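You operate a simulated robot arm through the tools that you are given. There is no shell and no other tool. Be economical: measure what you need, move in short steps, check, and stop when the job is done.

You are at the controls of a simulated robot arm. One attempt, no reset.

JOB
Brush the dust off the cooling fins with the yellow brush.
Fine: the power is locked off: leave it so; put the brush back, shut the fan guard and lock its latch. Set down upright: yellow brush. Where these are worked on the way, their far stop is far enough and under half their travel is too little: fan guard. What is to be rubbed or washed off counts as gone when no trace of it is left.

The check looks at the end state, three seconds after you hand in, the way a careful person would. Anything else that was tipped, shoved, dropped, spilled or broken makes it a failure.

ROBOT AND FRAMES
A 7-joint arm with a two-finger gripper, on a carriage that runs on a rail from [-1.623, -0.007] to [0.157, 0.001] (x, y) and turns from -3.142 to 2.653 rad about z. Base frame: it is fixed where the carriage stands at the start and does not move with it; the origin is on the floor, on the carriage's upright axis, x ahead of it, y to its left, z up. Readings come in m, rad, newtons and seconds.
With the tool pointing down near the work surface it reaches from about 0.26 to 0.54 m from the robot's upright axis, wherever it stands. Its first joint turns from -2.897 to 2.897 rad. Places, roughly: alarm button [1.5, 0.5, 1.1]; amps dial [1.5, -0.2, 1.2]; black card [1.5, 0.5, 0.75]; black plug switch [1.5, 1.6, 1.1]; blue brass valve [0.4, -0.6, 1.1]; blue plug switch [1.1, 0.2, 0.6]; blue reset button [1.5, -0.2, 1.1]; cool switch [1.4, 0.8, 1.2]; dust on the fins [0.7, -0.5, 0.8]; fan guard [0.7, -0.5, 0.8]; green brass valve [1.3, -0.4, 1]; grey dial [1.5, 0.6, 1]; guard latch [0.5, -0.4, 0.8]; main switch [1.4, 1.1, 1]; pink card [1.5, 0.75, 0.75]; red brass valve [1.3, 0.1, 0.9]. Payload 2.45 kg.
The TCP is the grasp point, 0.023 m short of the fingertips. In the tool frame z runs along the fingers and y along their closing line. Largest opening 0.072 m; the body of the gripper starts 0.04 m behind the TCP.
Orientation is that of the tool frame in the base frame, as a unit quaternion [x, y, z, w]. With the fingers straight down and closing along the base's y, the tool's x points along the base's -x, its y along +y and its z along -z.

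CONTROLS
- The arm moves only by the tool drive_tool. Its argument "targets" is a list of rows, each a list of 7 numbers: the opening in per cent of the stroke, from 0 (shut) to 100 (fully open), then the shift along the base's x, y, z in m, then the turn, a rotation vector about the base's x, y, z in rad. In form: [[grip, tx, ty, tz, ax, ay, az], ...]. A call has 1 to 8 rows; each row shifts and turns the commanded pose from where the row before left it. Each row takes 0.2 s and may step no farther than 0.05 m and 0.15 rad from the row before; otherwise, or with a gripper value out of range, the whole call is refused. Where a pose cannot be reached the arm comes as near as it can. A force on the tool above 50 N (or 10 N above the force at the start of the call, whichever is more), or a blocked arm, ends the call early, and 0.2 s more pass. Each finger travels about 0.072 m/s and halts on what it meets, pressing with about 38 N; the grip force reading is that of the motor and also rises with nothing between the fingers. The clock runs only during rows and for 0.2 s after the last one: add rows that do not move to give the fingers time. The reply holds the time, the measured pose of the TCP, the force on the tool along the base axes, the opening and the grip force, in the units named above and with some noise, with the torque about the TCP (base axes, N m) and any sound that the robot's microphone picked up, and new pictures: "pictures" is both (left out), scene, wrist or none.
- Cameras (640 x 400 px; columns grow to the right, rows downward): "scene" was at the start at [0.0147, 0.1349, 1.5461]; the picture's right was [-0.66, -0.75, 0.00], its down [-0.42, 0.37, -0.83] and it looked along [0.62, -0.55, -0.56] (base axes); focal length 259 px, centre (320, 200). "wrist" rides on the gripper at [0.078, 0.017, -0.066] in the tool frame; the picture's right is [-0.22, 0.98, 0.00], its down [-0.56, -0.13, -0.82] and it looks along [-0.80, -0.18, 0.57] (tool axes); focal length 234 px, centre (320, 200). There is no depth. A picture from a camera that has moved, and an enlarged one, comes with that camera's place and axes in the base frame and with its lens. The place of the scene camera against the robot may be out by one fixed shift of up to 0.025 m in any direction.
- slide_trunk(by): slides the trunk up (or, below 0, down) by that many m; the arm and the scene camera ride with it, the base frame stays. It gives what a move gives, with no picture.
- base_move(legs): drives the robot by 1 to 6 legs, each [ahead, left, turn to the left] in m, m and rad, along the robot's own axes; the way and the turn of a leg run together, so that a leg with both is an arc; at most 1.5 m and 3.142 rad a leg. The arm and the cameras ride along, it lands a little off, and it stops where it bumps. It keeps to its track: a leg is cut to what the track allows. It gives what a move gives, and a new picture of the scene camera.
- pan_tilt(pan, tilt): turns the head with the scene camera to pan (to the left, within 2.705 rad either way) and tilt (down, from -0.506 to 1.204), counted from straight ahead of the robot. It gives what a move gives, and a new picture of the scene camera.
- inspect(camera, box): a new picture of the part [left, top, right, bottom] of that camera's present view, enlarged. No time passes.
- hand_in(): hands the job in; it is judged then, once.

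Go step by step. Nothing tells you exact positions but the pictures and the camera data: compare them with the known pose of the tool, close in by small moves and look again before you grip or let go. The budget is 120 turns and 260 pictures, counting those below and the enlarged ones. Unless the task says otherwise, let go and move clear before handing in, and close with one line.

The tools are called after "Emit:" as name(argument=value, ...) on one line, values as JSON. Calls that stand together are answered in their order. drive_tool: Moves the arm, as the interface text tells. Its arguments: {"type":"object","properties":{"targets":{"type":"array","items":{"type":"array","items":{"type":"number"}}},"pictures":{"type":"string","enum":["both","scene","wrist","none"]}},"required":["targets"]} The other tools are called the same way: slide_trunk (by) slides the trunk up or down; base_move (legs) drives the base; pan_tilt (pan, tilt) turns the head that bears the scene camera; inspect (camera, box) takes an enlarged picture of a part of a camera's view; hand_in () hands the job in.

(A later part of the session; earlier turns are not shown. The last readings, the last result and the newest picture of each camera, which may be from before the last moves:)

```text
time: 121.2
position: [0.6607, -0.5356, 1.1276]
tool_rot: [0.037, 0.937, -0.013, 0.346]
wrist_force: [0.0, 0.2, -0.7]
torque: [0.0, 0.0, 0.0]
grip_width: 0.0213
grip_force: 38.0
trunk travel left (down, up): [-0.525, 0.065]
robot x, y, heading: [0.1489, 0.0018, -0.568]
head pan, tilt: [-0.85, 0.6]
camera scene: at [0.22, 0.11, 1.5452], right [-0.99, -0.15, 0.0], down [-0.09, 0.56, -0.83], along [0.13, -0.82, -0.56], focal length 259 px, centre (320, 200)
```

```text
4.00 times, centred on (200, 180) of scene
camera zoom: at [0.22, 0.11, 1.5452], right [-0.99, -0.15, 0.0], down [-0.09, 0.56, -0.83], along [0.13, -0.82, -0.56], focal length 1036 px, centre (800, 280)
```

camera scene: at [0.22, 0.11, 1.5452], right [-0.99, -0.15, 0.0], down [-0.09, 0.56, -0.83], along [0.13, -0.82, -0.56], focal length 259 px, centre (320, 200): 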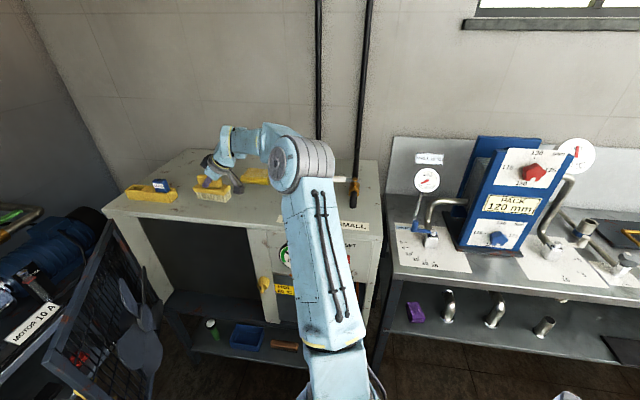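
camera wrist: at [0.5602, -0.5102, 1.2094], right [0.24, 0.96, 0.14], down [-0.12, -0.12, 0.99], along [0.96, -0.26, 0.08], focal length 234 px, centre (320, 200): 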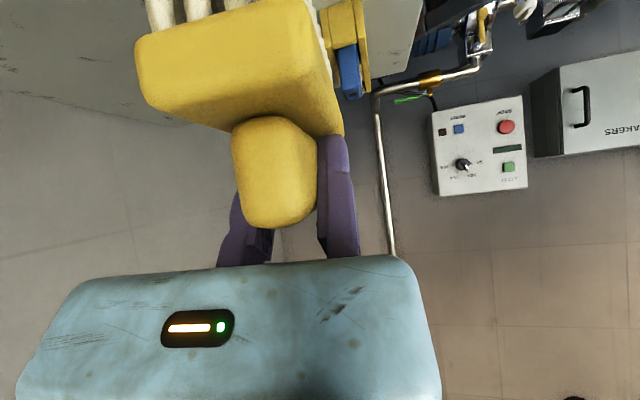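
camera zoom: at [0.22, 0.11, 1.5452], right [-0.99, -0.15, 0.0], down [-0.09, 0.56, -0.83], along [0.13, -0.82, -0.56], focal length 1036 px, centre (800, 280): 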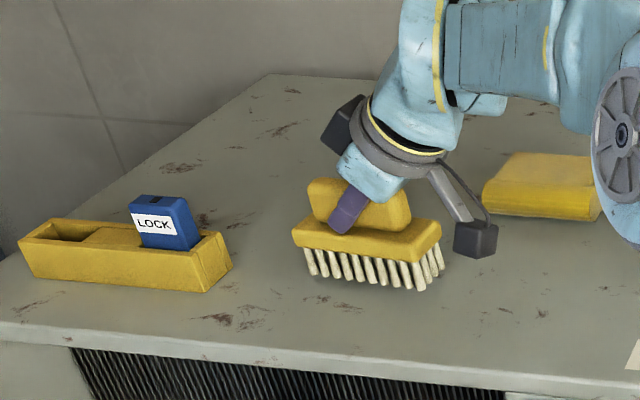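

Emit:
drive_tool(targets=[[15, 0, 0, -0.003, 0, 0, 0], [15, 0, 0, -0.003, 0, 0, 0], [15, 0, 0, -0.002, 0, 0, 0], [15, 0, 0, 0, 0, 0, 0]], pictures="none")

```text
time: 122.2
position: [0.6608, -0.534, 1.1201]
tool_rot: [0.036, 0.938, -0.013, 0.345]
wrist_force: [-0.3, 0.7, -1.7]
torque: [0.03, 0.02, -0.02]
grip_width: 0.0208
grip_force: 38.0
trunk travel left (down, up): [-0.525, 0.065]
robot x, y, heading: [0.1483, -0.0002, -0.569]
head pan, tilt: [-0.85, 0.6]
```

Emit:
drive_tool(targets=[[15, 0, 0, -0.002, 0, 0, 0], [15, 0, 0, -0.002, 0, 0, 0], [15, 0, 0, 0, 0, 0, 0]], pictures="none")

```text
time: 123.0
position: [0.6601, -0.5347, 1.1198]
tool_rot: [0.036, 0.937, -0.014, 0.346]
wrist_force: [3.6, -2.1, 8.2]
torque: [-0.07, 0.28, 0.07]
grip_width: 0.0214
grip_force: 38.4
trunk travel left (down, up): [-0.525, 0.065]
robot x, y, heading: [0.1505, 0.0042, -0.571]
head pan, tilt: [-0.85, 0.6]
```

Brush is on the surface. Open, ease off sideways and rise.

Emit:
drive_tool(targets=[[40, 0, 0, 0, 0, 0, 0], [90, 0, 0, 0, 0, 0, 0], [90, 0, 0.006, 0.002, 0, 0, 0], [90, 0, 0.004, 0.01, 0, 0, 0], [90, -0.01, 0, 0.03, 0, 0, 0], [90, -0.01, 0, 0.04, 0, 0, 0], [90, 0, 0.02, 0.02, 0, 0, 0]], pictures="scene")

Emit:
inspect(camera="scene", box=[120, 130, 280, 230])

```text
time: 124.6
position: [0.6401, -0.5039, 1.2203]
tool_rot: [0.037, 0.937, -0.013, 0.346]
wrist_force: [0.7, 0.0, -0.3]
torque: [-0.01, 0.01, 0.02]
grip_width: 0.0649
grip_force: 0.0
trunk travel left (down, up): [-0.525, 0.065]
robot x, y, heading: [0.1485, 0.0004, -0.57]
head pan, tilt: [-0.85, 0.6]
camera scene: at [0.2198, 0.1101, 1.5452], right [-0.99, -0.15, 0.0], down [-0.09, 0.56, -0.83], along [0.13, -0.82, -0.56], focal length 259 px, centre (320, 200)
```

scene: 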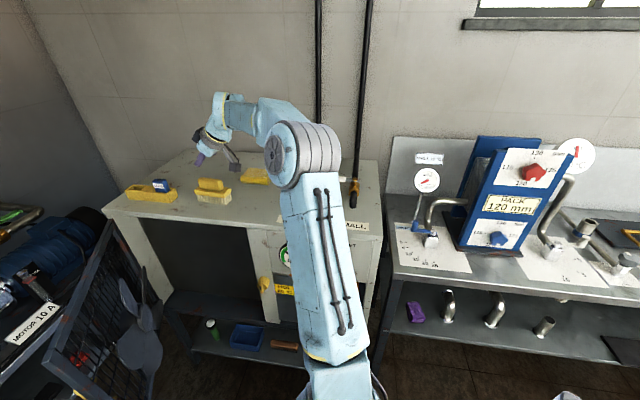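

```text
4.00 times, centred on (200, 180) of scene
camera zoom: at [0.2198, 0.1101, 1.5452], right [-0.99, -0.15, 0.0], down [-0.09, 0.56, -0.83], along [0.13, -0.82, -0.56], focal length 1036 px, centre (800, 280)
```

zoom: 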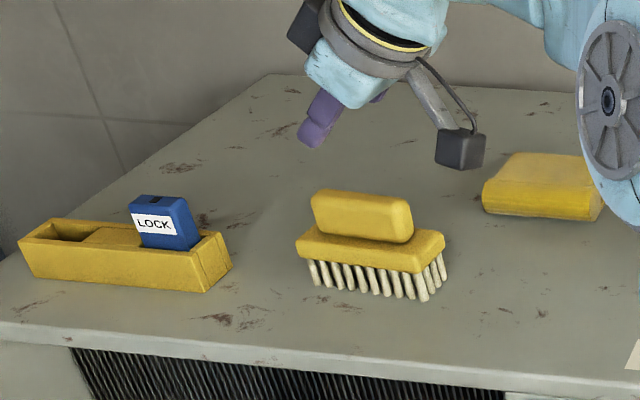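

Brush stands upright in place. Now retreat, re-orient the tool, lower the trunk and look at the fins and door.

Emit:
drive_tool(targets=[[90, -0.01, 0.045, 0, 0, 0, 0], [90, -0.01, 0.045, 0, 0, 0, 0], [90, -0.01, 0.045, 0, 0, -0.15, 0], [90, -0.01, 0.045, 0, 0, -0.15, 0], [90, -0.02, 0.045, 0, 0, -0.15, 0], [90, -0.02, 0.045, 0, 0, -0.15, 0], [90, -0.02, 0.045, 0, 0, -0.15, 0], [90, 0, 0.03, 0, 0, -0.12, 0]], pictures="none")

Emit:
drive_tool(targets=[[90, 0, 0, 0, 0, 0, -0.15], [90, 0, 0, 0, 0, 0, -0.15], [90, 0, 0, 0, 0, 0, -0.15], [90, 0, 0, 0, 0, 0, -0.15], [90, 0, 0, 0, 0, 0, -0.15], [90, 0, 0, 0, 0, 0, 0]], pictures="none")

Emit:
slide_trunk(by=-0.4)

Emit:
pan_tilt(pan=-0.35, tilt=0.5)

```text
time: 126.4
position: [0.5541, -0.1713, 1.2386]
tool_rot: [0.039, 0.704, 0.003, 0.709]
wrist_force: [-0.5, -0.2, 0.2]
torque: [-0.01, 0.02, -0.02]
grip_width: 0.0648
grip_force: 0.0
out of reach, approached as far as the arm can: row 8
trunk travel left (down, up): [-0.525, 0.065]
robot x, y, heading: [0.152, -0.0026, -0.568]
head pan, tilt: [-0.85, 0.6]
```

```text
time: 127.7
position: [0.5542, -0.2185, 1.2283]
tool_rot: [0.36, 0.653, -0.17, 0.644]
wrist_force: [-0.4, 0.1, 0.4]
torque: [0.0, 0.0, 0.0]
grip_width: 0.0647
grip_force: 0.1
out of reach, approached as far as the arm can: row 1, 2
trunk travel left (down, up): [-0.525, 0.065]
robot x, y, heading: [0.1477, 0.0023, -0.567]
head pan, tilt: [-0.85, 0.6]
stopped in row 6: the arm was blocked; the commanded pose is now the measured one
```

```text
time: 131.5
position: [0.5552, -0.2185, 0.8281]
tool_rot: [0.361, 0.653, -0.171, 0.644]
wrist_force: [0.7, 0.0, 0.7]
torque: [0.03, 0.01, 0.04]
grip_width: 0.0647
grip_force: 0.1
trunk travel left (down, up): [-0.125, 0.465]
robot x, y, heading: [0.1463, 0.002, -0.567]
head pan, tilt: [-0.85, 0.6]
```

```text
time: 132.4
position: [0.5558, -0.2189, 0.8287]
tool_rot: [0.362, 0.652, -0.171, 0.644]
wrist_force: [-0.2, 0.3, 0.0]
torque: [0.02, -0.02, 0.02]
grip_width: 0.0648
grip_force: 0.1
trunk travel left (down, up): [-0.125, 0.465]
robot x, y, heading: [0.1469, 0.0009, -0.566]
head pan, tilt: [-0.351, 0.499]
camera scene: at [0.2616, 0.1252, 1.1543], right [-0.8, -0.61, 0.0], down [-0.29, 0.38, -0.88], along [0.53, -0.7, -0.48], focal length 259 px, centre (320, 200)
```

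scene: 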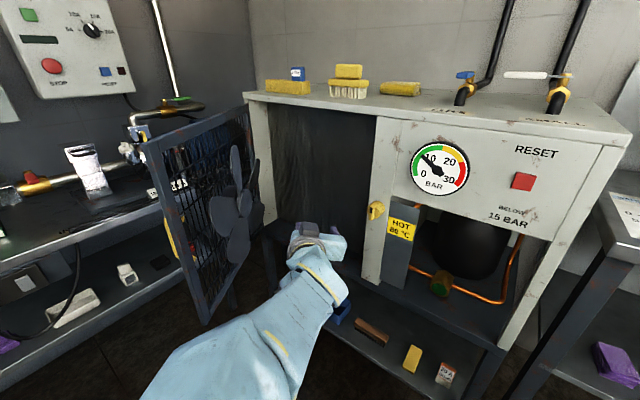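

Emit:
inspect(camera="scene", box=[240, 90, 400, 250])

Emit:
drive_tool(targets=[[90, 0, 0, 0, 0, 0, 0]], pictures="wrist")

```text
2.50 times, centred on (320, 170) of scene
camera zoom: at [0.2616, 0.1252, 1.1543], right [-0.8, -0.61, 0.0], down [-0.29, 0.38, -0.88], along [0.53, -0.7, -0.48], focal length 648 px, centre (320, 275)
```

zoom: 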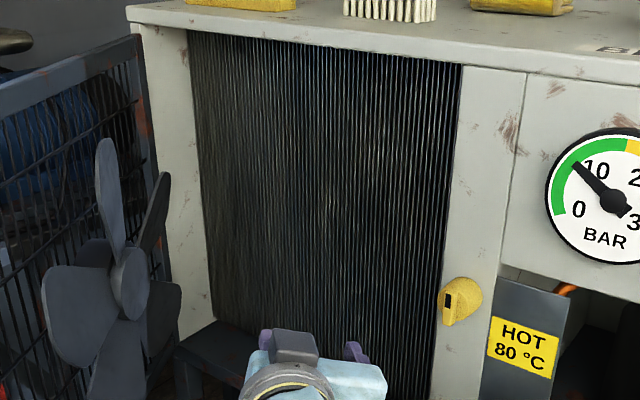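

```text
time: 132.8
position: [0.5542, -0.2194, 0.8286]
tool_rot: [0.362, 0.652, -0.171, 0.644]
wrist_force: [0.4, -0.5, 0.0]
torque: [0.0, -0.01, 0.01]
grip_width: 0.0649
grip_force: 0.1
trunk travel left (down, up): [-0.125, 0.465]
robot x, y, heading: [0.1497, 0.0022, -0.568]
head pan, tilt: [-0.351, 0.499]
camera wrist: at [0.526, -0.143, 0.7651], right [0.66, 0.61, 0.45], down [-0.72, 0.34, 0.6], along [0.22, -0.72, 0.66], focal length 234 px, centre (320, 200)
```

wrist: 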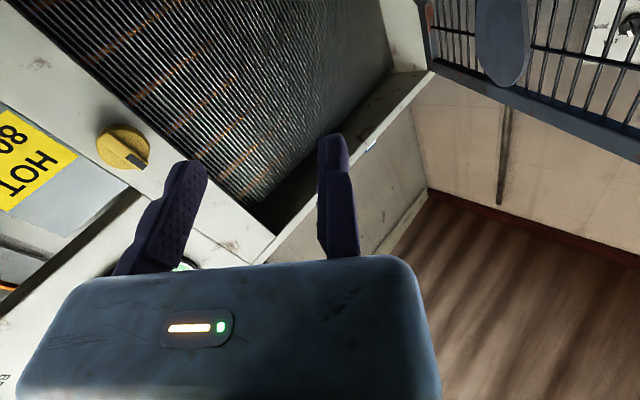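

Emit:
inspect(camera="scene", box=[285, 110, 365, 180])

Emit:
inspect(camera="wrist", box=[100, 0, 400, 200])

```text
5.71 times, centred on (325, 145) of scene
camera zoom: at [0.2617, 0.1252, 1.1543], right [-0.8, -0.61, 0.0], down [-0.29, 0.38, -0.88], along [0.53, -0.7, -0.48], focal length 1480 px, centre (291, 514)
```

zoom: 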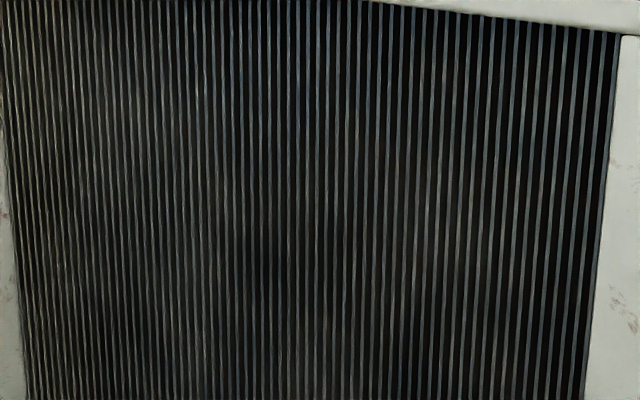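

```text
2.00 times, centred on (250, 100) of wrist
camera zoom: at [0.526, -0.143, 0.7651], right [0.66, 0.61, 0.45], down [-0.72, 0.34, 0.6], along [0.22, -0.72, 0.66], focal length 468 px, centre (460, 400)
```

zoom: 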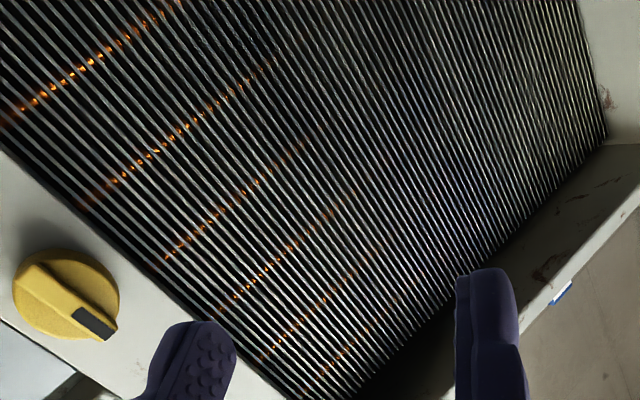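

Fins are clean. Now go around the guard's free edge to its outer side with closed fingers.

Emit:
drive_tool(targets=[[30, 0, 0.045, -0.01, 0, 0, 0], [0, 0, 0.045, -0.01, 0, 0, 0], [0, 0, 0.045, -0.01, 0, 0, 0], [0, 0, 0.045, 0, 0, 0, 0], [0, 0.02, 0.045, 0, 0, 0, 0], [0, 0.03, 0.04, 0, 0, 0, 0], [0, 0.03, 0.04, 0, 0, 0, 0], [0, 0.03, 0.04, 0, 0, 0, 0]], pictures="scene")

```text
time: 133.7
position: [0.5399, -0.1426, 0.7964]
tool_rot: [0.432, 0.616, -0.227, 0.619]
wrist_force: [-0.2, -0.2, 0.4]
torque: [-0.02, 0.01, 0.01]
grip_width: 0.0
grip_force: 28.7
trunk travel left (down, up): [-0.125, 0.465]
robot x, y, heading: [0.1478, 0.001, -0.57]
head pan, tilt: [-0.351, 0.499]
stopped in row 4: the arm was blocked; the commanded pose is now the measured one
camera scene: at [0.2617, 0.1252, 1.1544], right [-0.8, -0.61, 0.0], down [-0.29, 0.38, -0.88], along [0.53, -0.7, -0.48], focal length 259 px, centre (320, 200)
```

scene: 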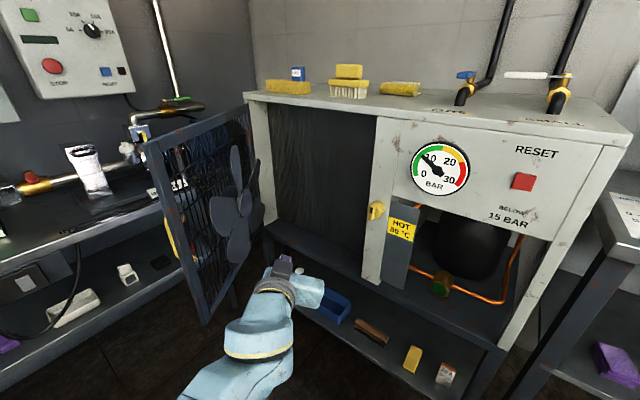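

Emit:
base_move(legs=[[0, 0, 0.57]])

Emit:
pan_tilt(pan=-0.75, tilt=0.5)

```text
time: 135.7
position: [0.5549, 0.0932, 0.7956]
tool_rot: [0.237, 0.714, -0.04, 0.657]
wrist_force: [-0.6, 0.8, 0.2]
torque: [0.0, -0.01, -0.01]
grip_width: 0.0001
grip_force: 28.3
trunk travel left (down, up): [-0.125, 0.465]
robot x, y, heading: [0.1529, -0.0007, 0.017]
head pan, tilt: [-0.351, 0.499]
camera scene: at [0.1811, 0.1633, 1.1543], right [-0.33, -0.94, 0.0], down [-0.45, 0.16, -0.88], along [0.83, -0.29, -0.48], focal length 259 px, centre (320, 200)
```

scene: 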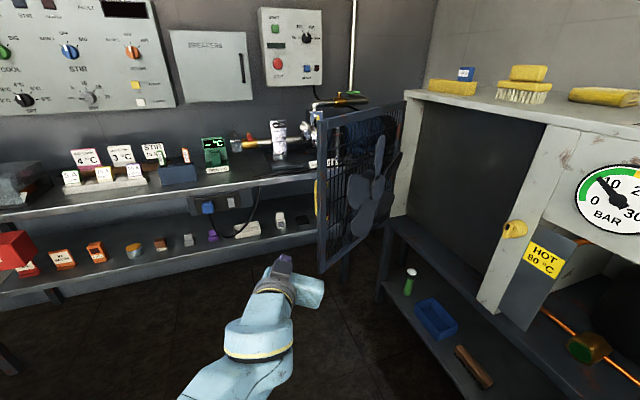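

```text
time: 136.6
position: [0.555, 0.0934, 0.7952]
tool_rot: [0.238, 0.714, -0.04, 0.657]
wrist_force: [-0.9, 0.2, -0.3]
torque: [0.03, 0.03, -0.02]
grip_width: 0.0001
grip_force: 28.7
trunk travel left (down, up): [-0.125, 0.465]
robot x, y, heading: [0.1508, 0.0018, 0.016]
head pan, tilt: [-0.75, 0.499]
camera scene: at [0.1627, 0.1323, 1.1543], right [-0.67, -0.74, 0.0], down [-0.35, 0.32, -0.88], along [0.65, -0.59, -0.48], focal length 259 px, centre (320, 200)
```

scene: 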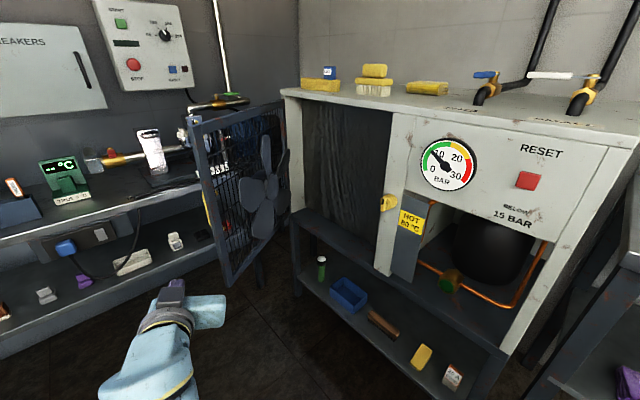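

Emit:
drive_tool(targets=[[0, 0.045, 0.01, 0, 0, 0, 0], [0, 0.045, 0, 0, 0, 0, 0], [0, 0.045, 0, 0, 0, 0, 0], [0, 0.045, 0, 0, 0, 0, 0], [0, 0.045, 0, 0, 0, 0, 0], [0, 0.045, 0, 0, 0, 0, 0], [0, 0.03, 0, 0, 0, 0, 0]], pictures="both")

```text
time: 138.2
position: [0.8561, 0.103, 0.7956]
tool_rot: [0.238, 0.714, -0.041, 0.657]
wrist_force: [0.2, 0.7, 0.6]
torque: [-0.01, 0.03, 0.0]
grip_width: 0.0
grip_force: 28.3
trunk travel left (down, up): [-0.125, 0.465]
robot x, y, heading: [0.1496, 0.0008, 0.015]
head pan, tilt: [-0.75, 0.499]
camera scene: at [0.1625, 0.1323, 1.1543], right [-0.67, -0.74, 0.0], down [-0.35, 0.32, -0.88], along [0.65, -0.59, -0.48], focal length 259 px, centre (320, 200)
camera wrist: at [0.8, 0.1646, 0.7337], right [0.39, 0.8, 0.46], down [-0.79, 0.03, 0.61], along [0.48, -0.6, 0.64], focal length 234 px, centre (320, 200)
```

scene: 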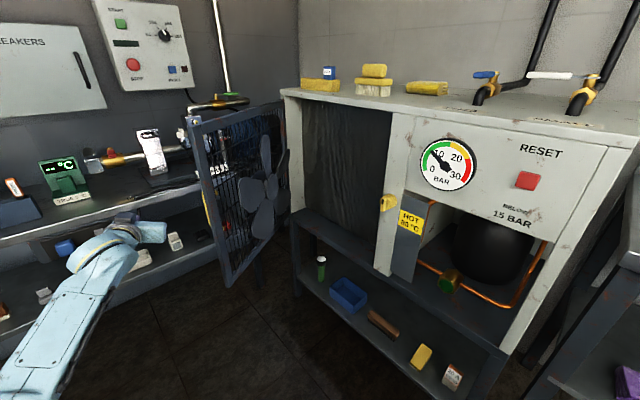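
wrist: 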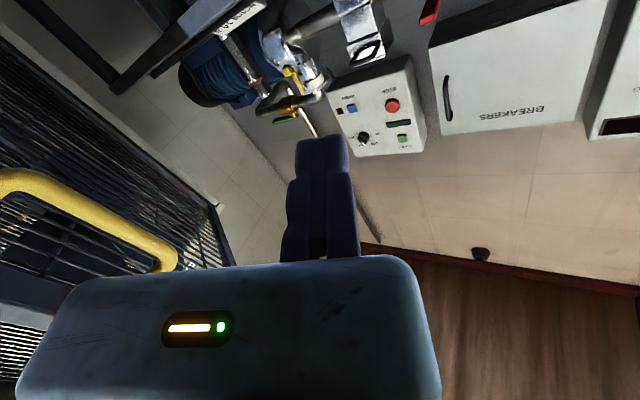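

Emit:
drive_tool(targets=[[0, 0.02, -0.01, 0, 0, 0, -0.12], [0, 0.02, -0.02, 0, 0, 0, -0.12], [0, 0, -0.03, 0, 0, 0, -0.12], [0, 0, -0.03, 0, 0, 0, -0.12], [0, 0, -0.03, 0, 0, 0, 0], [0, 0, -0.02, 0, 0, 0, 0]], pictures="both")

```text
time: 139.6
position: [0.8954, -0.0296, 0.7956]
tool_rot: [0.399, 0.638, -0.194, 0.63]
wrist_force: [-8.9, 18.2, -1.5]
torque: [-0.09, -0.19, -1.82]
grip_width: 0.0001
grip_force: 28.7
trunk travel left (down, up): [-0.125, 0.465]
robot x, y, heading: [0.1479, -0.0038, 0.021]
head pan, tilt: [-0.75, 0.499]
camera scene: at [0.1619, 0.1334, 1.1541], right [-0.67, -0.74, 0.0], down [-0.35, 0.32, -0.88], along [0.65, -0.59, -0.48], focal length 259 px, centre (320, 200)
camera wrist: at [0.8733, 0.0485, 0.7348], right [0.71, 0.54, 0.46], down [-0.69, 0.39, 0.61], along [0.15, -0.75, 0.65], focal length 234 px, centre (320, 200)
```

scene: 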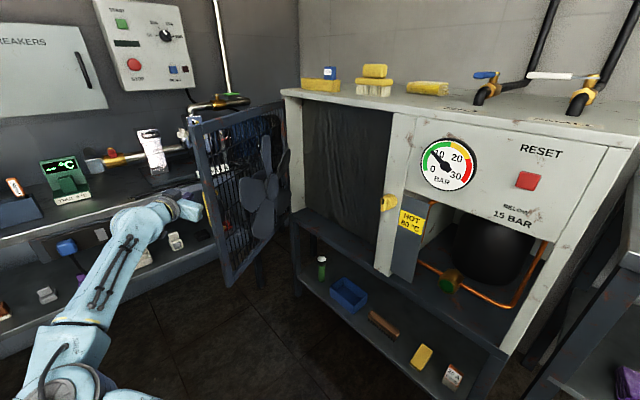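
wrist: 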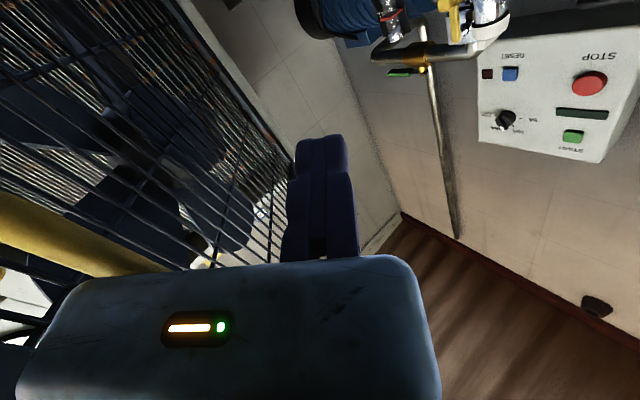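

In contact with the outer side of the guard. Push it closed in small steps.

Emit:
drive_tool(targets=[[0, -0.02, -0.01, 0, 0, 0, 0], [0, -0.025, -0.012, 0, 0, 0, 0], [0, -0.025, -0.015, 0, 0, 0, 0], [0, -0.025, -0.018, 0, 0, 0, 0], [0, -0.025, -0.02, 0, 0, 0, 0]], pictures="scene")

```text
time: 140.8
position: [0.7744, -0.1106, 0.7951]
tool_rot: [0.4, 0.637, -0.196, 0.629]
wrist_force: [0.0, 0.5, -0.6]
torque: [-0.04, 0.0, -0.05]
grip_width: 0.0
grip_force: 27.9
trunk travel left (down, up): [-0.125, 0.465]
robot x, y, heading: [0.1487, 0.0019, 0.014]
head pan, tilt: [-0.75, 0.499]
camera scene: at [0.1633, 0.1326, 1.1544], right [-0.67, -0.74, 0.0], down [-0.35, 0.32, -0.88], along [0.65, -0.59, -0.48], focal length 259 px, centre (320, 200)
```

scene: 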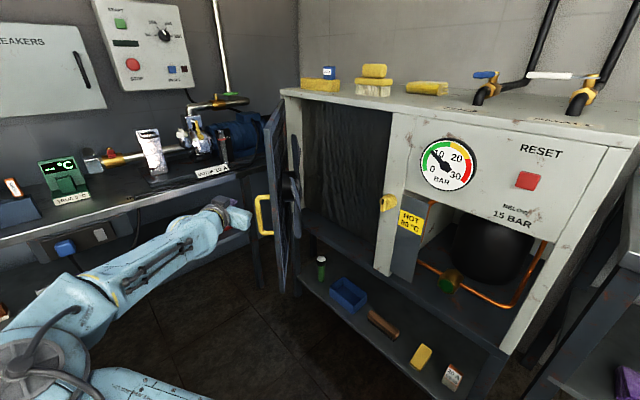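

Emit:
drive_tool(targets=[[0, -0.03, -0.025, 0, 0, 0, 0], [0, -0.03, -0.025, 0, 0, 0, 0], [0, -0.03, -0.025, 0, 0, 0, 0], [0, -0.03, -0.025, 0, 0, 0, 0]], pictures="both")

```text
time: 141.8
position: [0.6559, -0.2113, 0.7968]
tool_rot: [0.401, 0.638, -0.195, 0.628]
wrist_force: [0.7, 0.2, -0.5]
torque: [-0.04, -0.02, -0.04]
grip_width: 0.0
grip_force: 28.4
trunk travel left (down, up): [-0.125, 0.465]
robot x, y, heading: [0.1484, 0.0029, 0.015]
head pan, tilt: [-0.75, 0.499]
camera scene: at [0.1628, 0.1326, 1.1543], right [-0.67, -0.74, 0.0], down [-0.35, 0.32, -0.88], along [0.65, -0.59, -0.48], focal length 259 px, centre (320, 200)
camera wrist: at [0.6329, -0.1308, 0.735], right [0.71, 0.53, 0.46], down [-0.68, 0.39, 0.61], along [0.15, -0.75, 0.64], focal length 234 px, centre (320, 200)
```

scene: 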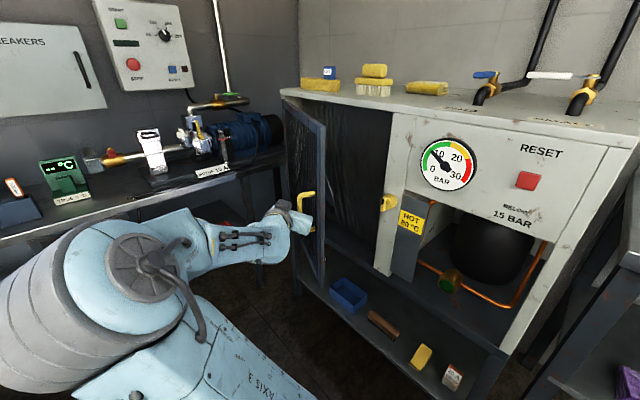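
wrist: 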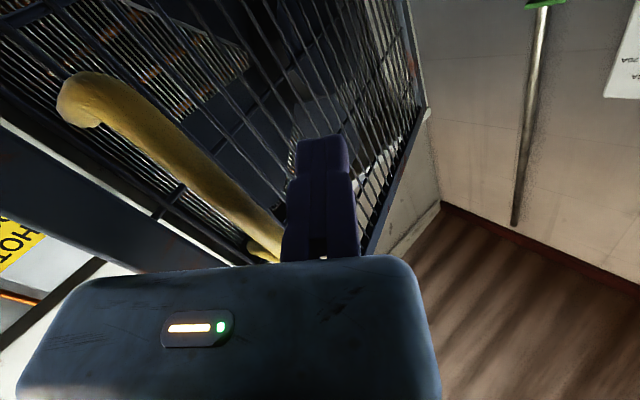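

Emit:
drive_tool(targets=[[0, -0.03, 0, 0, 0, 0, 0], [0, -0.02, -0.02, 0, 0, 0, 0], [0, -0.015, -0.03, 0, 0, 0, 0], [0, -0.01, -0.03, 0, 0, 0, 0], [0, 0, -0.02, 0, 0, 0, 0]], pictures="both")

```text
time: 143.0
position: [0.5789, -0.3093, 0.7973]
tool_rot: [0.4, 0.637, -0.196, 0.629]
wrist_force: [0.6, 0.9, 0.2]
torque: [0.0, 0.0, 0.0]
grip_width: 0.0
grip_force: 28.5
trunk travel left (down, up): [-0.125, 0.465]
robot x, y, heading: [0.1467, 0.0062, 0.013]
head pan, tilt: [-0.75, 0.499]
camera scene: at [0.1626, 0.1325, 1.1543], right [-0.67, -0.74, 0.0], down [-0.35, 0.32, -0.88], along [0.65, -0.59, -0.48], focal length 259 px, centre (320, 200)
camera wrist: at [0.5571, -0.2305, 0.7358], right [0.71, 0.53, 0.46], down [-0.69, 0.39, 0.61], along [0.15, -0.75, 0.64], focal length 234 px, centre (320, 200)
```

scene: 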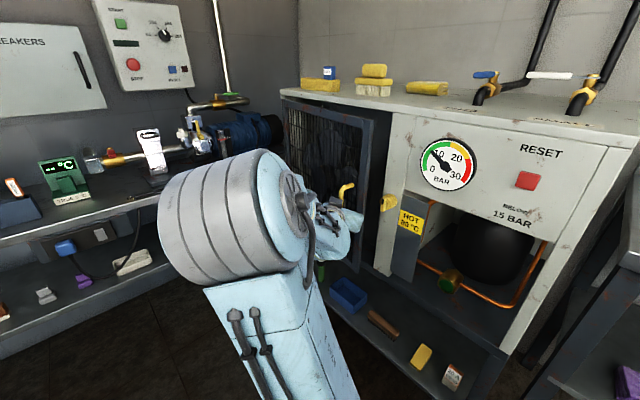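
wrist: 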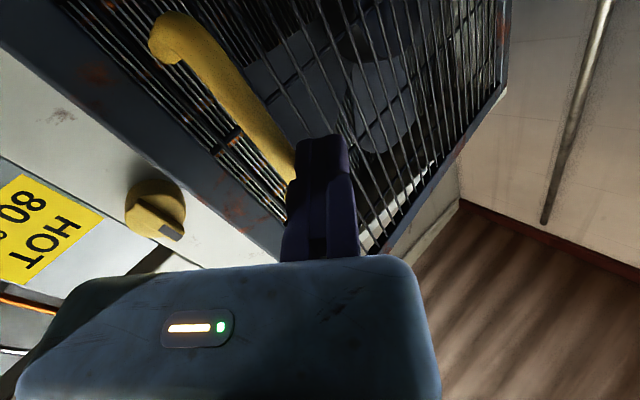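

Emit:
drive_tool(targets=[[0, -0.03, 0.01, 0, 0, 0, 0], [0, 0, -0.025, 0, 0, 0, 0], [0, 0, -0.02, 0, 0, 0, 0], [0, 0, -0.02, 0, 0, 0, 0], [0, 0, -0.015, 0, 0, 0, 0], [0, 0, -0.01, 0, 0, 0, 0]], pictures="both")

```text
time: 144.2
position: [0.5507, -0.3712, 0.7957]
tool_rot: [0.397, 0.639, -0.192, 0.63]
wrist_force: [-24.8, 36.4, 14.2]
torque: [-0.56, -0.13, 0.02]
grip_width: 0.006
grip_force: 28.7
trunk travel left (down, up): [-0.125, 0.465]
robot x, y, heading: [0.1485, -0.0013, 0.015]
head pan, tilt: [-0.75, 0.499]
stopped in row 5: the force on the tool passed its limit at 78 N (the readings are from after the stop); the commanded pose is now the measured one
camera scene: at [0.1599, 0.1351, 1.1544], right [-0.67, -0.74, 0.0], down [-0.35, 0.32, -0.88], along [0.65, -0.59, -0.48], focal length 259 px, centre (320, 200)
camera wrist: at [0.5275, -0.2926, 0.7345], right [0.71, 0.54, 0.46], down [-0.69, 0.39, 0.61], along [0.15, -0.75, 0.64], focal length 234 px, centre (320, 200)
```

scene: 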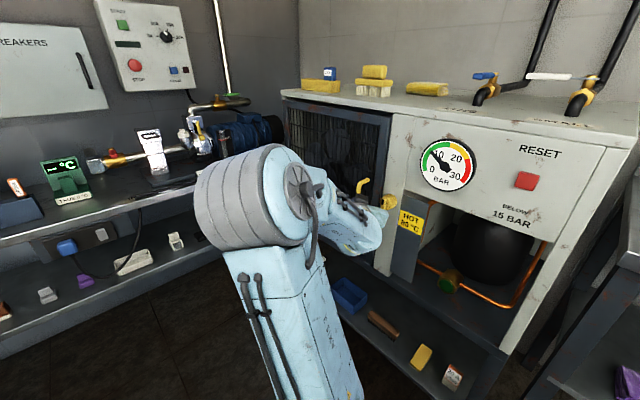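
wrist: 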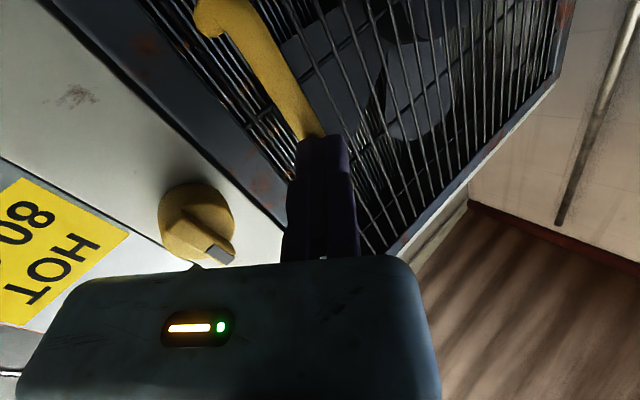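

Emit:
inspect(camera="scene", box=[270, 80, 430, 200])

Emit:
drive_tool(targets=[[0, 0, 0.03, 0, 0, 0, 0], [0, -0.01, 0.04, 0, 0, 0, 0]], pictures="both")

```text
3.33 times, centred on (350, 140) of scene
camera zoom: at [0.1599, 0.1351, 1.1544], right [-0.67, -0.74, 0.0], down [-0.35, 0.32, -0.88], along [0.65, -0.59, -0.48], focal length 863 px, centre (220, 400)
```

zoom: 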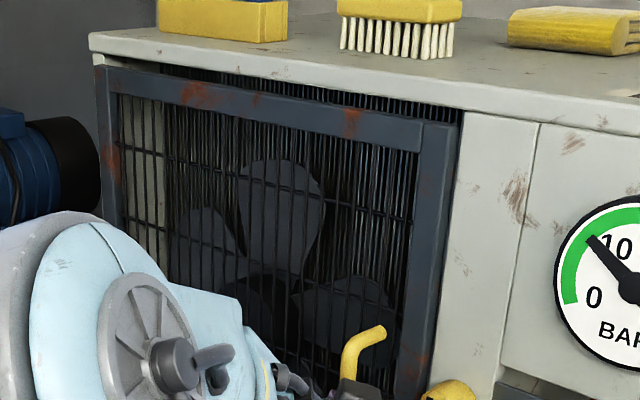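

```text
time: 144.8
position: [0.5417, -0.307, 0.7935]
tool_rot: [0.399, 0.639, -0.193, 0.628]
wrist_force: [-0.5, 0.2, 0.1]
torque: [-0.06, -0.04, 0.0]
grip_width: 0.0001
grip_force: 29.0
trunk travel left (down, up): [-0.125, 0.465]
robot x, y, heading: [0.1482, 0.0018, 0.017]
head pan, tilt: [-0.75, 0.499]
camera scene: at [0.1627, 0.1321, 1.1543], right [-0.67, -0.74, 0.0], down [-0.35, 0.32, -0.88], along [0.65, -0.59, -0.48], focal length 259 px, centre (320, 200)
camera wrist: at [0.5193, -0.2267, 0.7324], right [0.71, 0.53, 0.46], down [-0.69, 0.39, 0.62], along [0.15, -0.75, 0.64], focal length 234 px, centre (320, 200)
```

scene: 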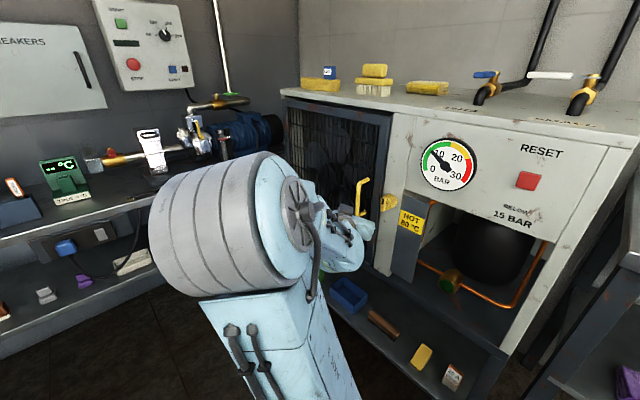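
wrist: 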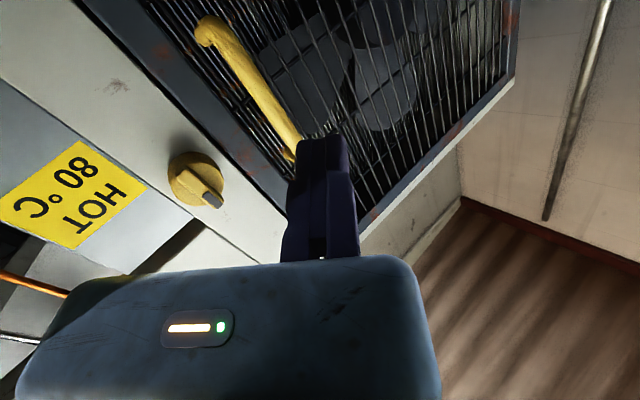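

Emit:
inspect(camera="scene", box=[270, 80, 430, 200])

Emit:
inspect(camera="wrist", box=[80, 60, 400, 280])

```text
3.33 times, centred on (350, 140) of scene
camera zoom: at [0.1627, 0.1321, 1.1543], right [-0.67, -0.74, 0.0], down [-0.35, 0.32, -0.88], along [0.65, -0.59, -0.48], focal length 863 px, centre (220, 400)
```

zoom: 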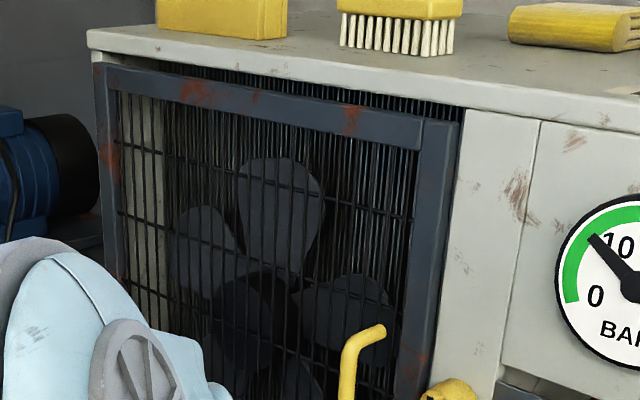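

```text
1.82 times, centred on (240, 170) of wrist
camera zoom: at [0.5193, -0.2267, 0.7324], right [0.71, 0.53, 0.46], down [-0.69, 0.39, 0.62], along [0.15, -0.75, 0.64], focal length 426 px, centre (466, 254)
```

zoom: 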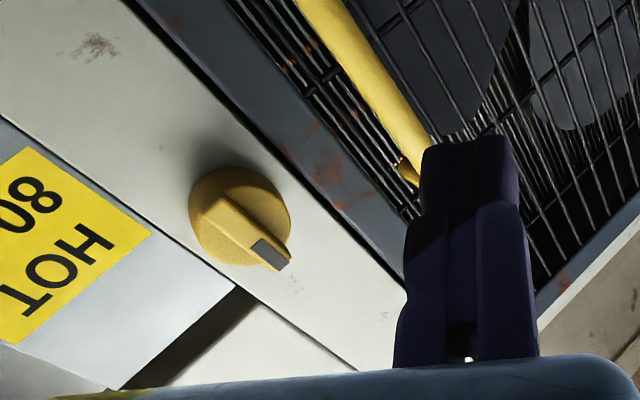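

The guard may still be a hair ajar, so I press it again slowly and compare.

Emit:
drive_tool(targets=[[0, 0.01, -0.04, 0, 0, 0, 0], [0, 0, -0.022, 0, 0, 0, 0], [0, 0, -0.004, 0, 0, 0, 0], [0, 0, -0.004, 0, 0, 0, 0], [0, 0, -0.004, 0, 0, 0, 0], [0, 0, -0.003, 0, 0, 0, 0], [0, 0, 0, 0, 0, 0, 0]], pictures="wrist")

Emit:
inspect(camera="scene", box=[270, 80, 430, 200])

```text
time: 145.9
position: [0.551, -0.3713, 0.7928]
tool_rot: [0.396, 0.642, -0.19, 0.629]
wrist_force: [-16.6, 27.6, 11.9]
torque: [-0.36, -0.2, -0.03]
grip_width: 0.0
grip_force: 28.3
trunk travel left (down, up): [-0.125, 0.465]
robot x, y, heading: [0.1469, 0.0024, 0.015]
head pan, tilt: [-0.75, 0.499]
stopped in row 5: the force on the tool passed its limit at 57 N (the readings are from after the stop); the commanded pose is now the measured one
camera wrist: at [0.5279, -0.2918, 0.7325], right [0.71, 0.54, 0.46], down [-0.69, 0.38, 0.62], along [0.16, -0.75, 0.64], focal length 234 px, centre (320, 200)
```

wrist: 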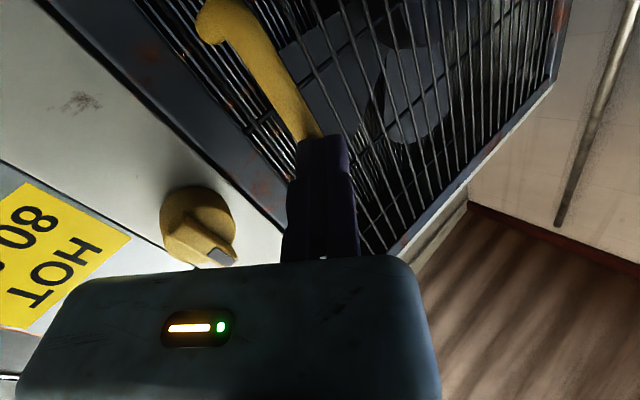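

```text
3.33 times, centred on (350, 140) of scene
camera zoom: at [0.16, 0.1344, 1.1544], right [-0.67, -0.74, 0.0], down [-0.35, 0.32, -0.88], along [0.65, -0.59, -0.48], focal length 863 px, centre (220, 400)
```

zoom: 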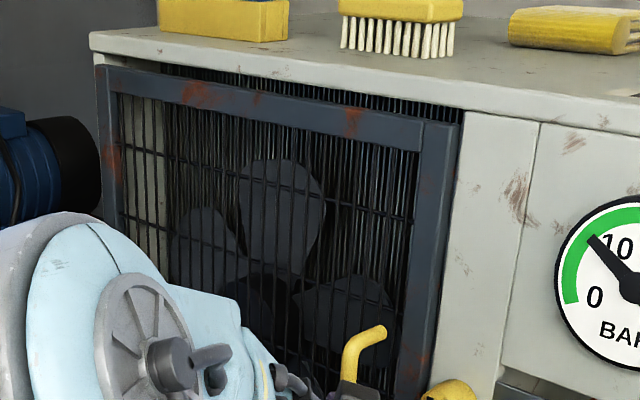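

The stop is firm and unchanged, so the guard is shut. Now back off and square the tool to the latch fin.

Emit:
drive_tool(targets=[[0, 0, 0.04, 0, 0, 0, 0], [50, -0.01, 0.04, 0, 0, 0, -0.145], [60, -0.01, 0, 0, 0, 0, -0.145], [60, -0.01, 0, 0, 0, 0, -0.145], [60, -0.01, 0, 0, 0, 0, -0.145], [60, -0.008, 0, 0, 0, 0, -0.145], [60, 0, 0, 0, -0.138, 0, 0], [60, 0, 0, 0, 0, 0.13, 0]], pictures="none")

Emit:
drive_tool(targets=[[60, 0, 0, 0, 0, 0.127, 0], [60, 0, 0, 0, 0, 0, 0]], pictures="both")

```text
time: 147.7
position: [0.5035, -0.2929, 0.791]
tool_rot: [0.532, 0.466, -0.466, 0.531]
wrist_force: [0.6, -0.1, 0.9]
torque: [0.0, 0.03, 0.0]
grip_width: 0.0431
grip_force: 0.1
trunk travel left (down, up): [-0.125, 0.465]
robot x, y, heading: [0.1521, -0.0009, 0.016]
head pan, tilt: [-0.75, 0.499]
```

```text
time: 148.3
position: [0.5052, -0.2945, 0.7913]
tool_rot: [0.502, 0.499, -0.499, 0.5]
wrist_force: [0.5, 0.8, 0.3]
torque: [-0.01, 0.02, -0.03]
grip_width: 0.0432
grip_force: 0.1
trunk travel left (down, up): [-0.125, 0.465]
robot x, y, heading: [0.1474, -0.0005, 0.014]
head pan, tilt: [-0.75, 0.499]
camera scene: at [0.1618, 0.1323, 1.1543], right [-0.67, -0.74, 0.0], down [-0.36, 0.32, -0.88], along [0.65, -0.59, -0.48], focal length 259 px, centre (320, 200)
camera wrist: at [0.5207, -0.2287, 0.7142], right [0.98, 0.0, 0.22], down [-0.12, 0.82, 0.56], along [-0.18, -0.57, 0.8], focal length 234 px, centre (320, 200)
```

scene: 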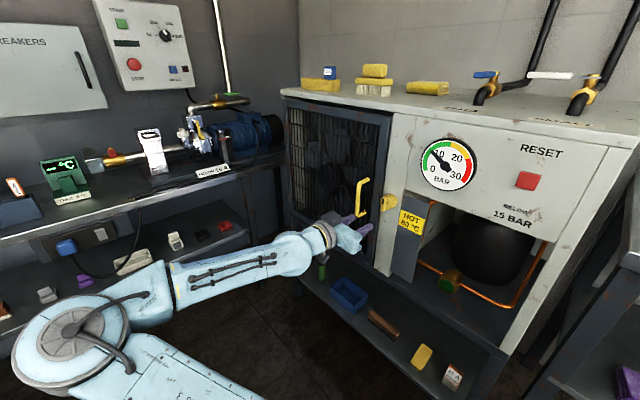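
wrist: 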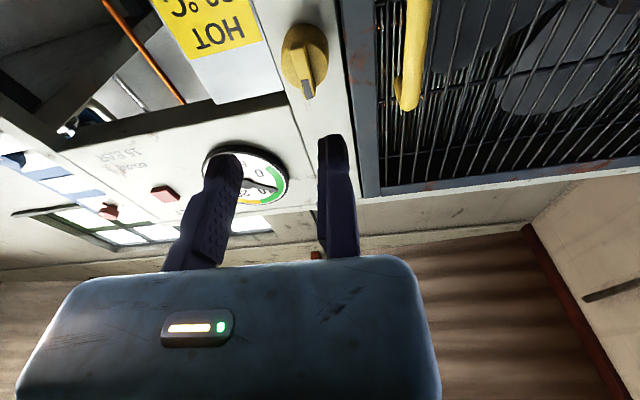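

Emit:
drive_tool(targets=[[60, -0.005, -0.04, 0.005, 0, 0, 0], [60, 0, -0.04, 0, 0, 0, 0], [60, 0, -0.019, 0, 0, 0, 0], [60, -0.004, 0, 0, 0, 0, 0], [25, 0, 0, 0, 0, 0, 0], [10, 0, 0, 0, 0, 0, 0], [10, 0, 0, 0, 0, 0, 0]], pictures="wrist")

```text
time: 149.9
position: [0.4943, -0.3937, 0.7981]
tool_rot: [0.503, 0.498, -0.501, 0.498]
wrist_force: [-1.3, -2.1, 0.3]
torque: [0.21, 0.14, 0.24]
grip_width: 0.011
grip_force: 37.4
trunk travel left (down, up): [-0.125, 0.465]
robot x, y, heading: [0.1482, -0.0009, 0.009]
head pan, tilt: [-0.75, 0.499]
camera wrist: at [0.5114, -0.3282, 0.7205], right [0.98, 0.0, 0.22], down [-0.12, 0.82, 0.56], along [-0.18, -0.57, 0.8], focal length 234 px, centre (320, 200)
```

wrist: 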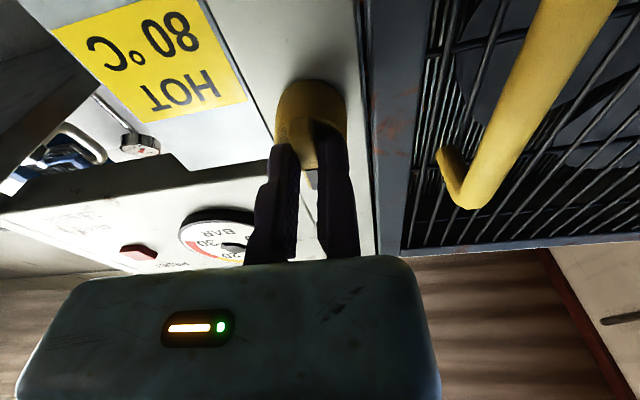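

Emit:
drive_tool(targets=[[10, -0.0001, 0, -0.0008, 0, 0.15, 0], [10, -0.0002, 0, -0.0008, 0, 0.15, 0], [10, -0.0003, 0, -0.0008, 0, 0.15, 0], [10, -0.0004, 0, -0.0007, 0, 0.15, 0], [10, -0.0005, 0, -0.0007, 0, 0.15, 0], [10, -0.0006, 0, -0.0006, 0, 0.15, 0], [10, 0, 0, 0, 0, 0, 0]], pictures="none")

Emit:
drive_tool(targets=[[10, -0.0007, 0, -0.0005, 0, 0.15, 0], [10, -0.0008, 0, -0.0003, 0, 0.15, 0], [10, -0.0008, 0, -0.0002, 0, 0.15, 0], [10, -0.0008, 0, -0.0001, 0, 0.15, 0], [10, -0.0004, 0, 0, 0, 0.1, 0], [10, 0, 0, 0, 0, 0, 0]], pictures="wrist")

```text
time: 151.5
position: [0.4941, -0.3915, 0.7903]
tool_rot: [0.233, 0.668, -0.668, 0.232]
wrist_force: [-4.8, -1.9, 3.0]
torque: [-0.19, -0.04, -0.21]
grip_width: 0.0152
grip_force: 7.7
trunk travel left (down, up): [-0.125, 0.465]
robot x, y, heading: [0.1451, 0.0022, 0.014]
head pan, tilt: [-0.75, 0.499]
```

```text
time: 152.9
position: [0.4896, -0.3928, 0.7917]
tool_rot: [0.009, -0.706, 0.708, 0.01]
wrist_force: [-2.0, 1.4, 5.7]
torque: [-0.08, -0.1, 0.07]
grip_width: 0.014
grip_force: 5.3
trunk travel left (down, up): [-0.125, 0.465]
robot x, y, heading: [0.1484, -0.0016, 0.016]
head pan, tilt: [-0.75, 0.499]
camera wrist: at [0.4104, -0.3278, 0.7758], right [0.19, 0.0, -0.98], down [0.56, 0.82, 0.11], along [0.8, -0.57, 0.16], focal length 234 px, centre (320, 200)
```

wrist: 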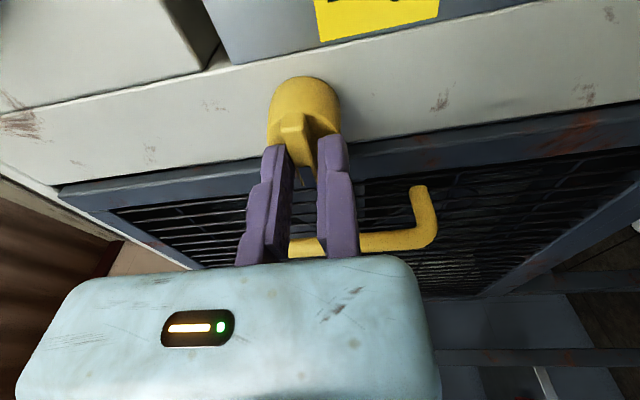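

Emit:
drive_tool(targets=[[0, 0, 0, 0.001, 0, 0, 0], [0, 0, 0, 0, 0, 0, 0], [0, 0, 0, 0, 0, 0.1, 0], [0, 0, 0, 0, 0, 0, 0]], pictures="wrist")

Emit:
inspect(camera="wrist", box=[200, 40, 440, 200])

```text
time: 153.9
position: [0.4886, -0.393, 0.7923]
tool_rot: [0.042, -0.704, 0.708, 0.045]
wrist_force: [0.5, -14.4, 26.5]
torque: [-0.07, -0.5, -0.21]
grip_width: 0.0124
grip_force: 39.4
trunk travel left (down, up): [-0.125, 0.465]
robot x, y, heading: [0.1522, -0.001, 0.013]
head pan, tilt: [-0.75, 0.499]
camera wrist: at [0.4084, -0.3276, 0.7854], right [0.1, -0.01, -1.0], down [0.57, 0.82, 0.05], along [0.81, -0.58, 0.08], focal length 234 px, centre (320, 200)
```

wrist: 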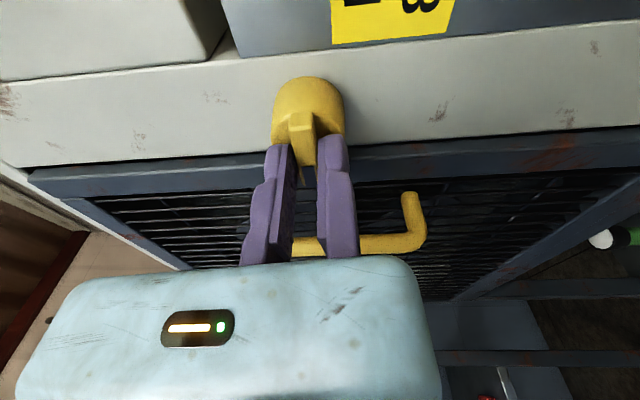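

```text
2.50 times, centred on (320, 120) of wrist
camera zoom: at [0.4084, -0.3276, 0.7854], right [0.1, -0.01, -1.0], down [0.57, 0.82, 0.05], along [0.81, -0.58, 0.08], focal length 585 px, centre (320, 400)
```

zoom: 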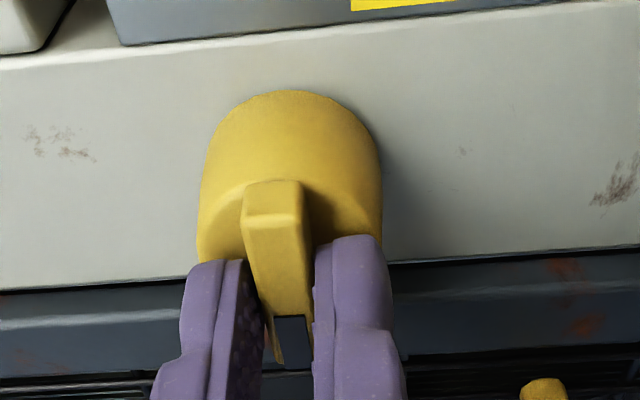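

The latch is at its locking stop. Level the fingers, release carefully and check it stays.

Emit:
drive_tool(targets=[[0, 0, 0, 0.002, 0, -0.09, 0], [0, 0, 0, 0, 0, 0, 0], [40, 0, 0, 0, 0, 0, 0], [60, 0, 0, 0, 0, 0, 0], [60, 0, 0, 0, 0, 0, 0]], pictures="wrist")

```text
time: 155.1
position: [0.4884, -0.3918, 0.7944]
tool_rot: [0.013, -0.706, 0.708, 0.012]
wrist_force: [-0.2, 0.0, -0.1]
torque: [-0.02, 0.02, -0.04]
grip_width: 0.0434
grip_force: 0.0
trunk travel left (down, up): [-0.125, 0.465]
robot x, y, heading: [0.1487, 0.003, 0.017]
head pan, tilt: [-0.75, 0.499]
camera wrist: at [0.4101, -0.3268, 0.7789], right [0.18, 0.0, -0.98], down [0.57, 0.82, 0.1], along [0.8, -0.57, 0.15], focal length 234 px, centre (320, 200)
```

wrist: 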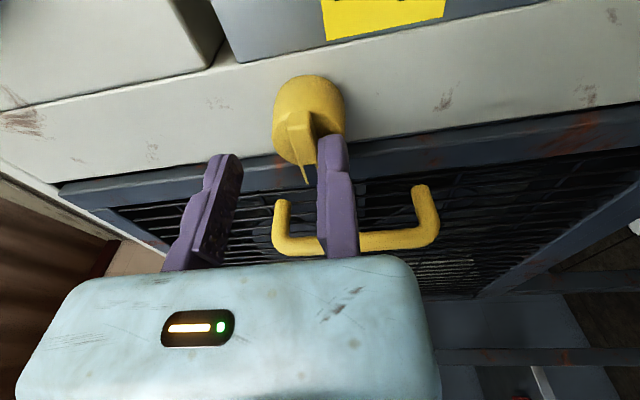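

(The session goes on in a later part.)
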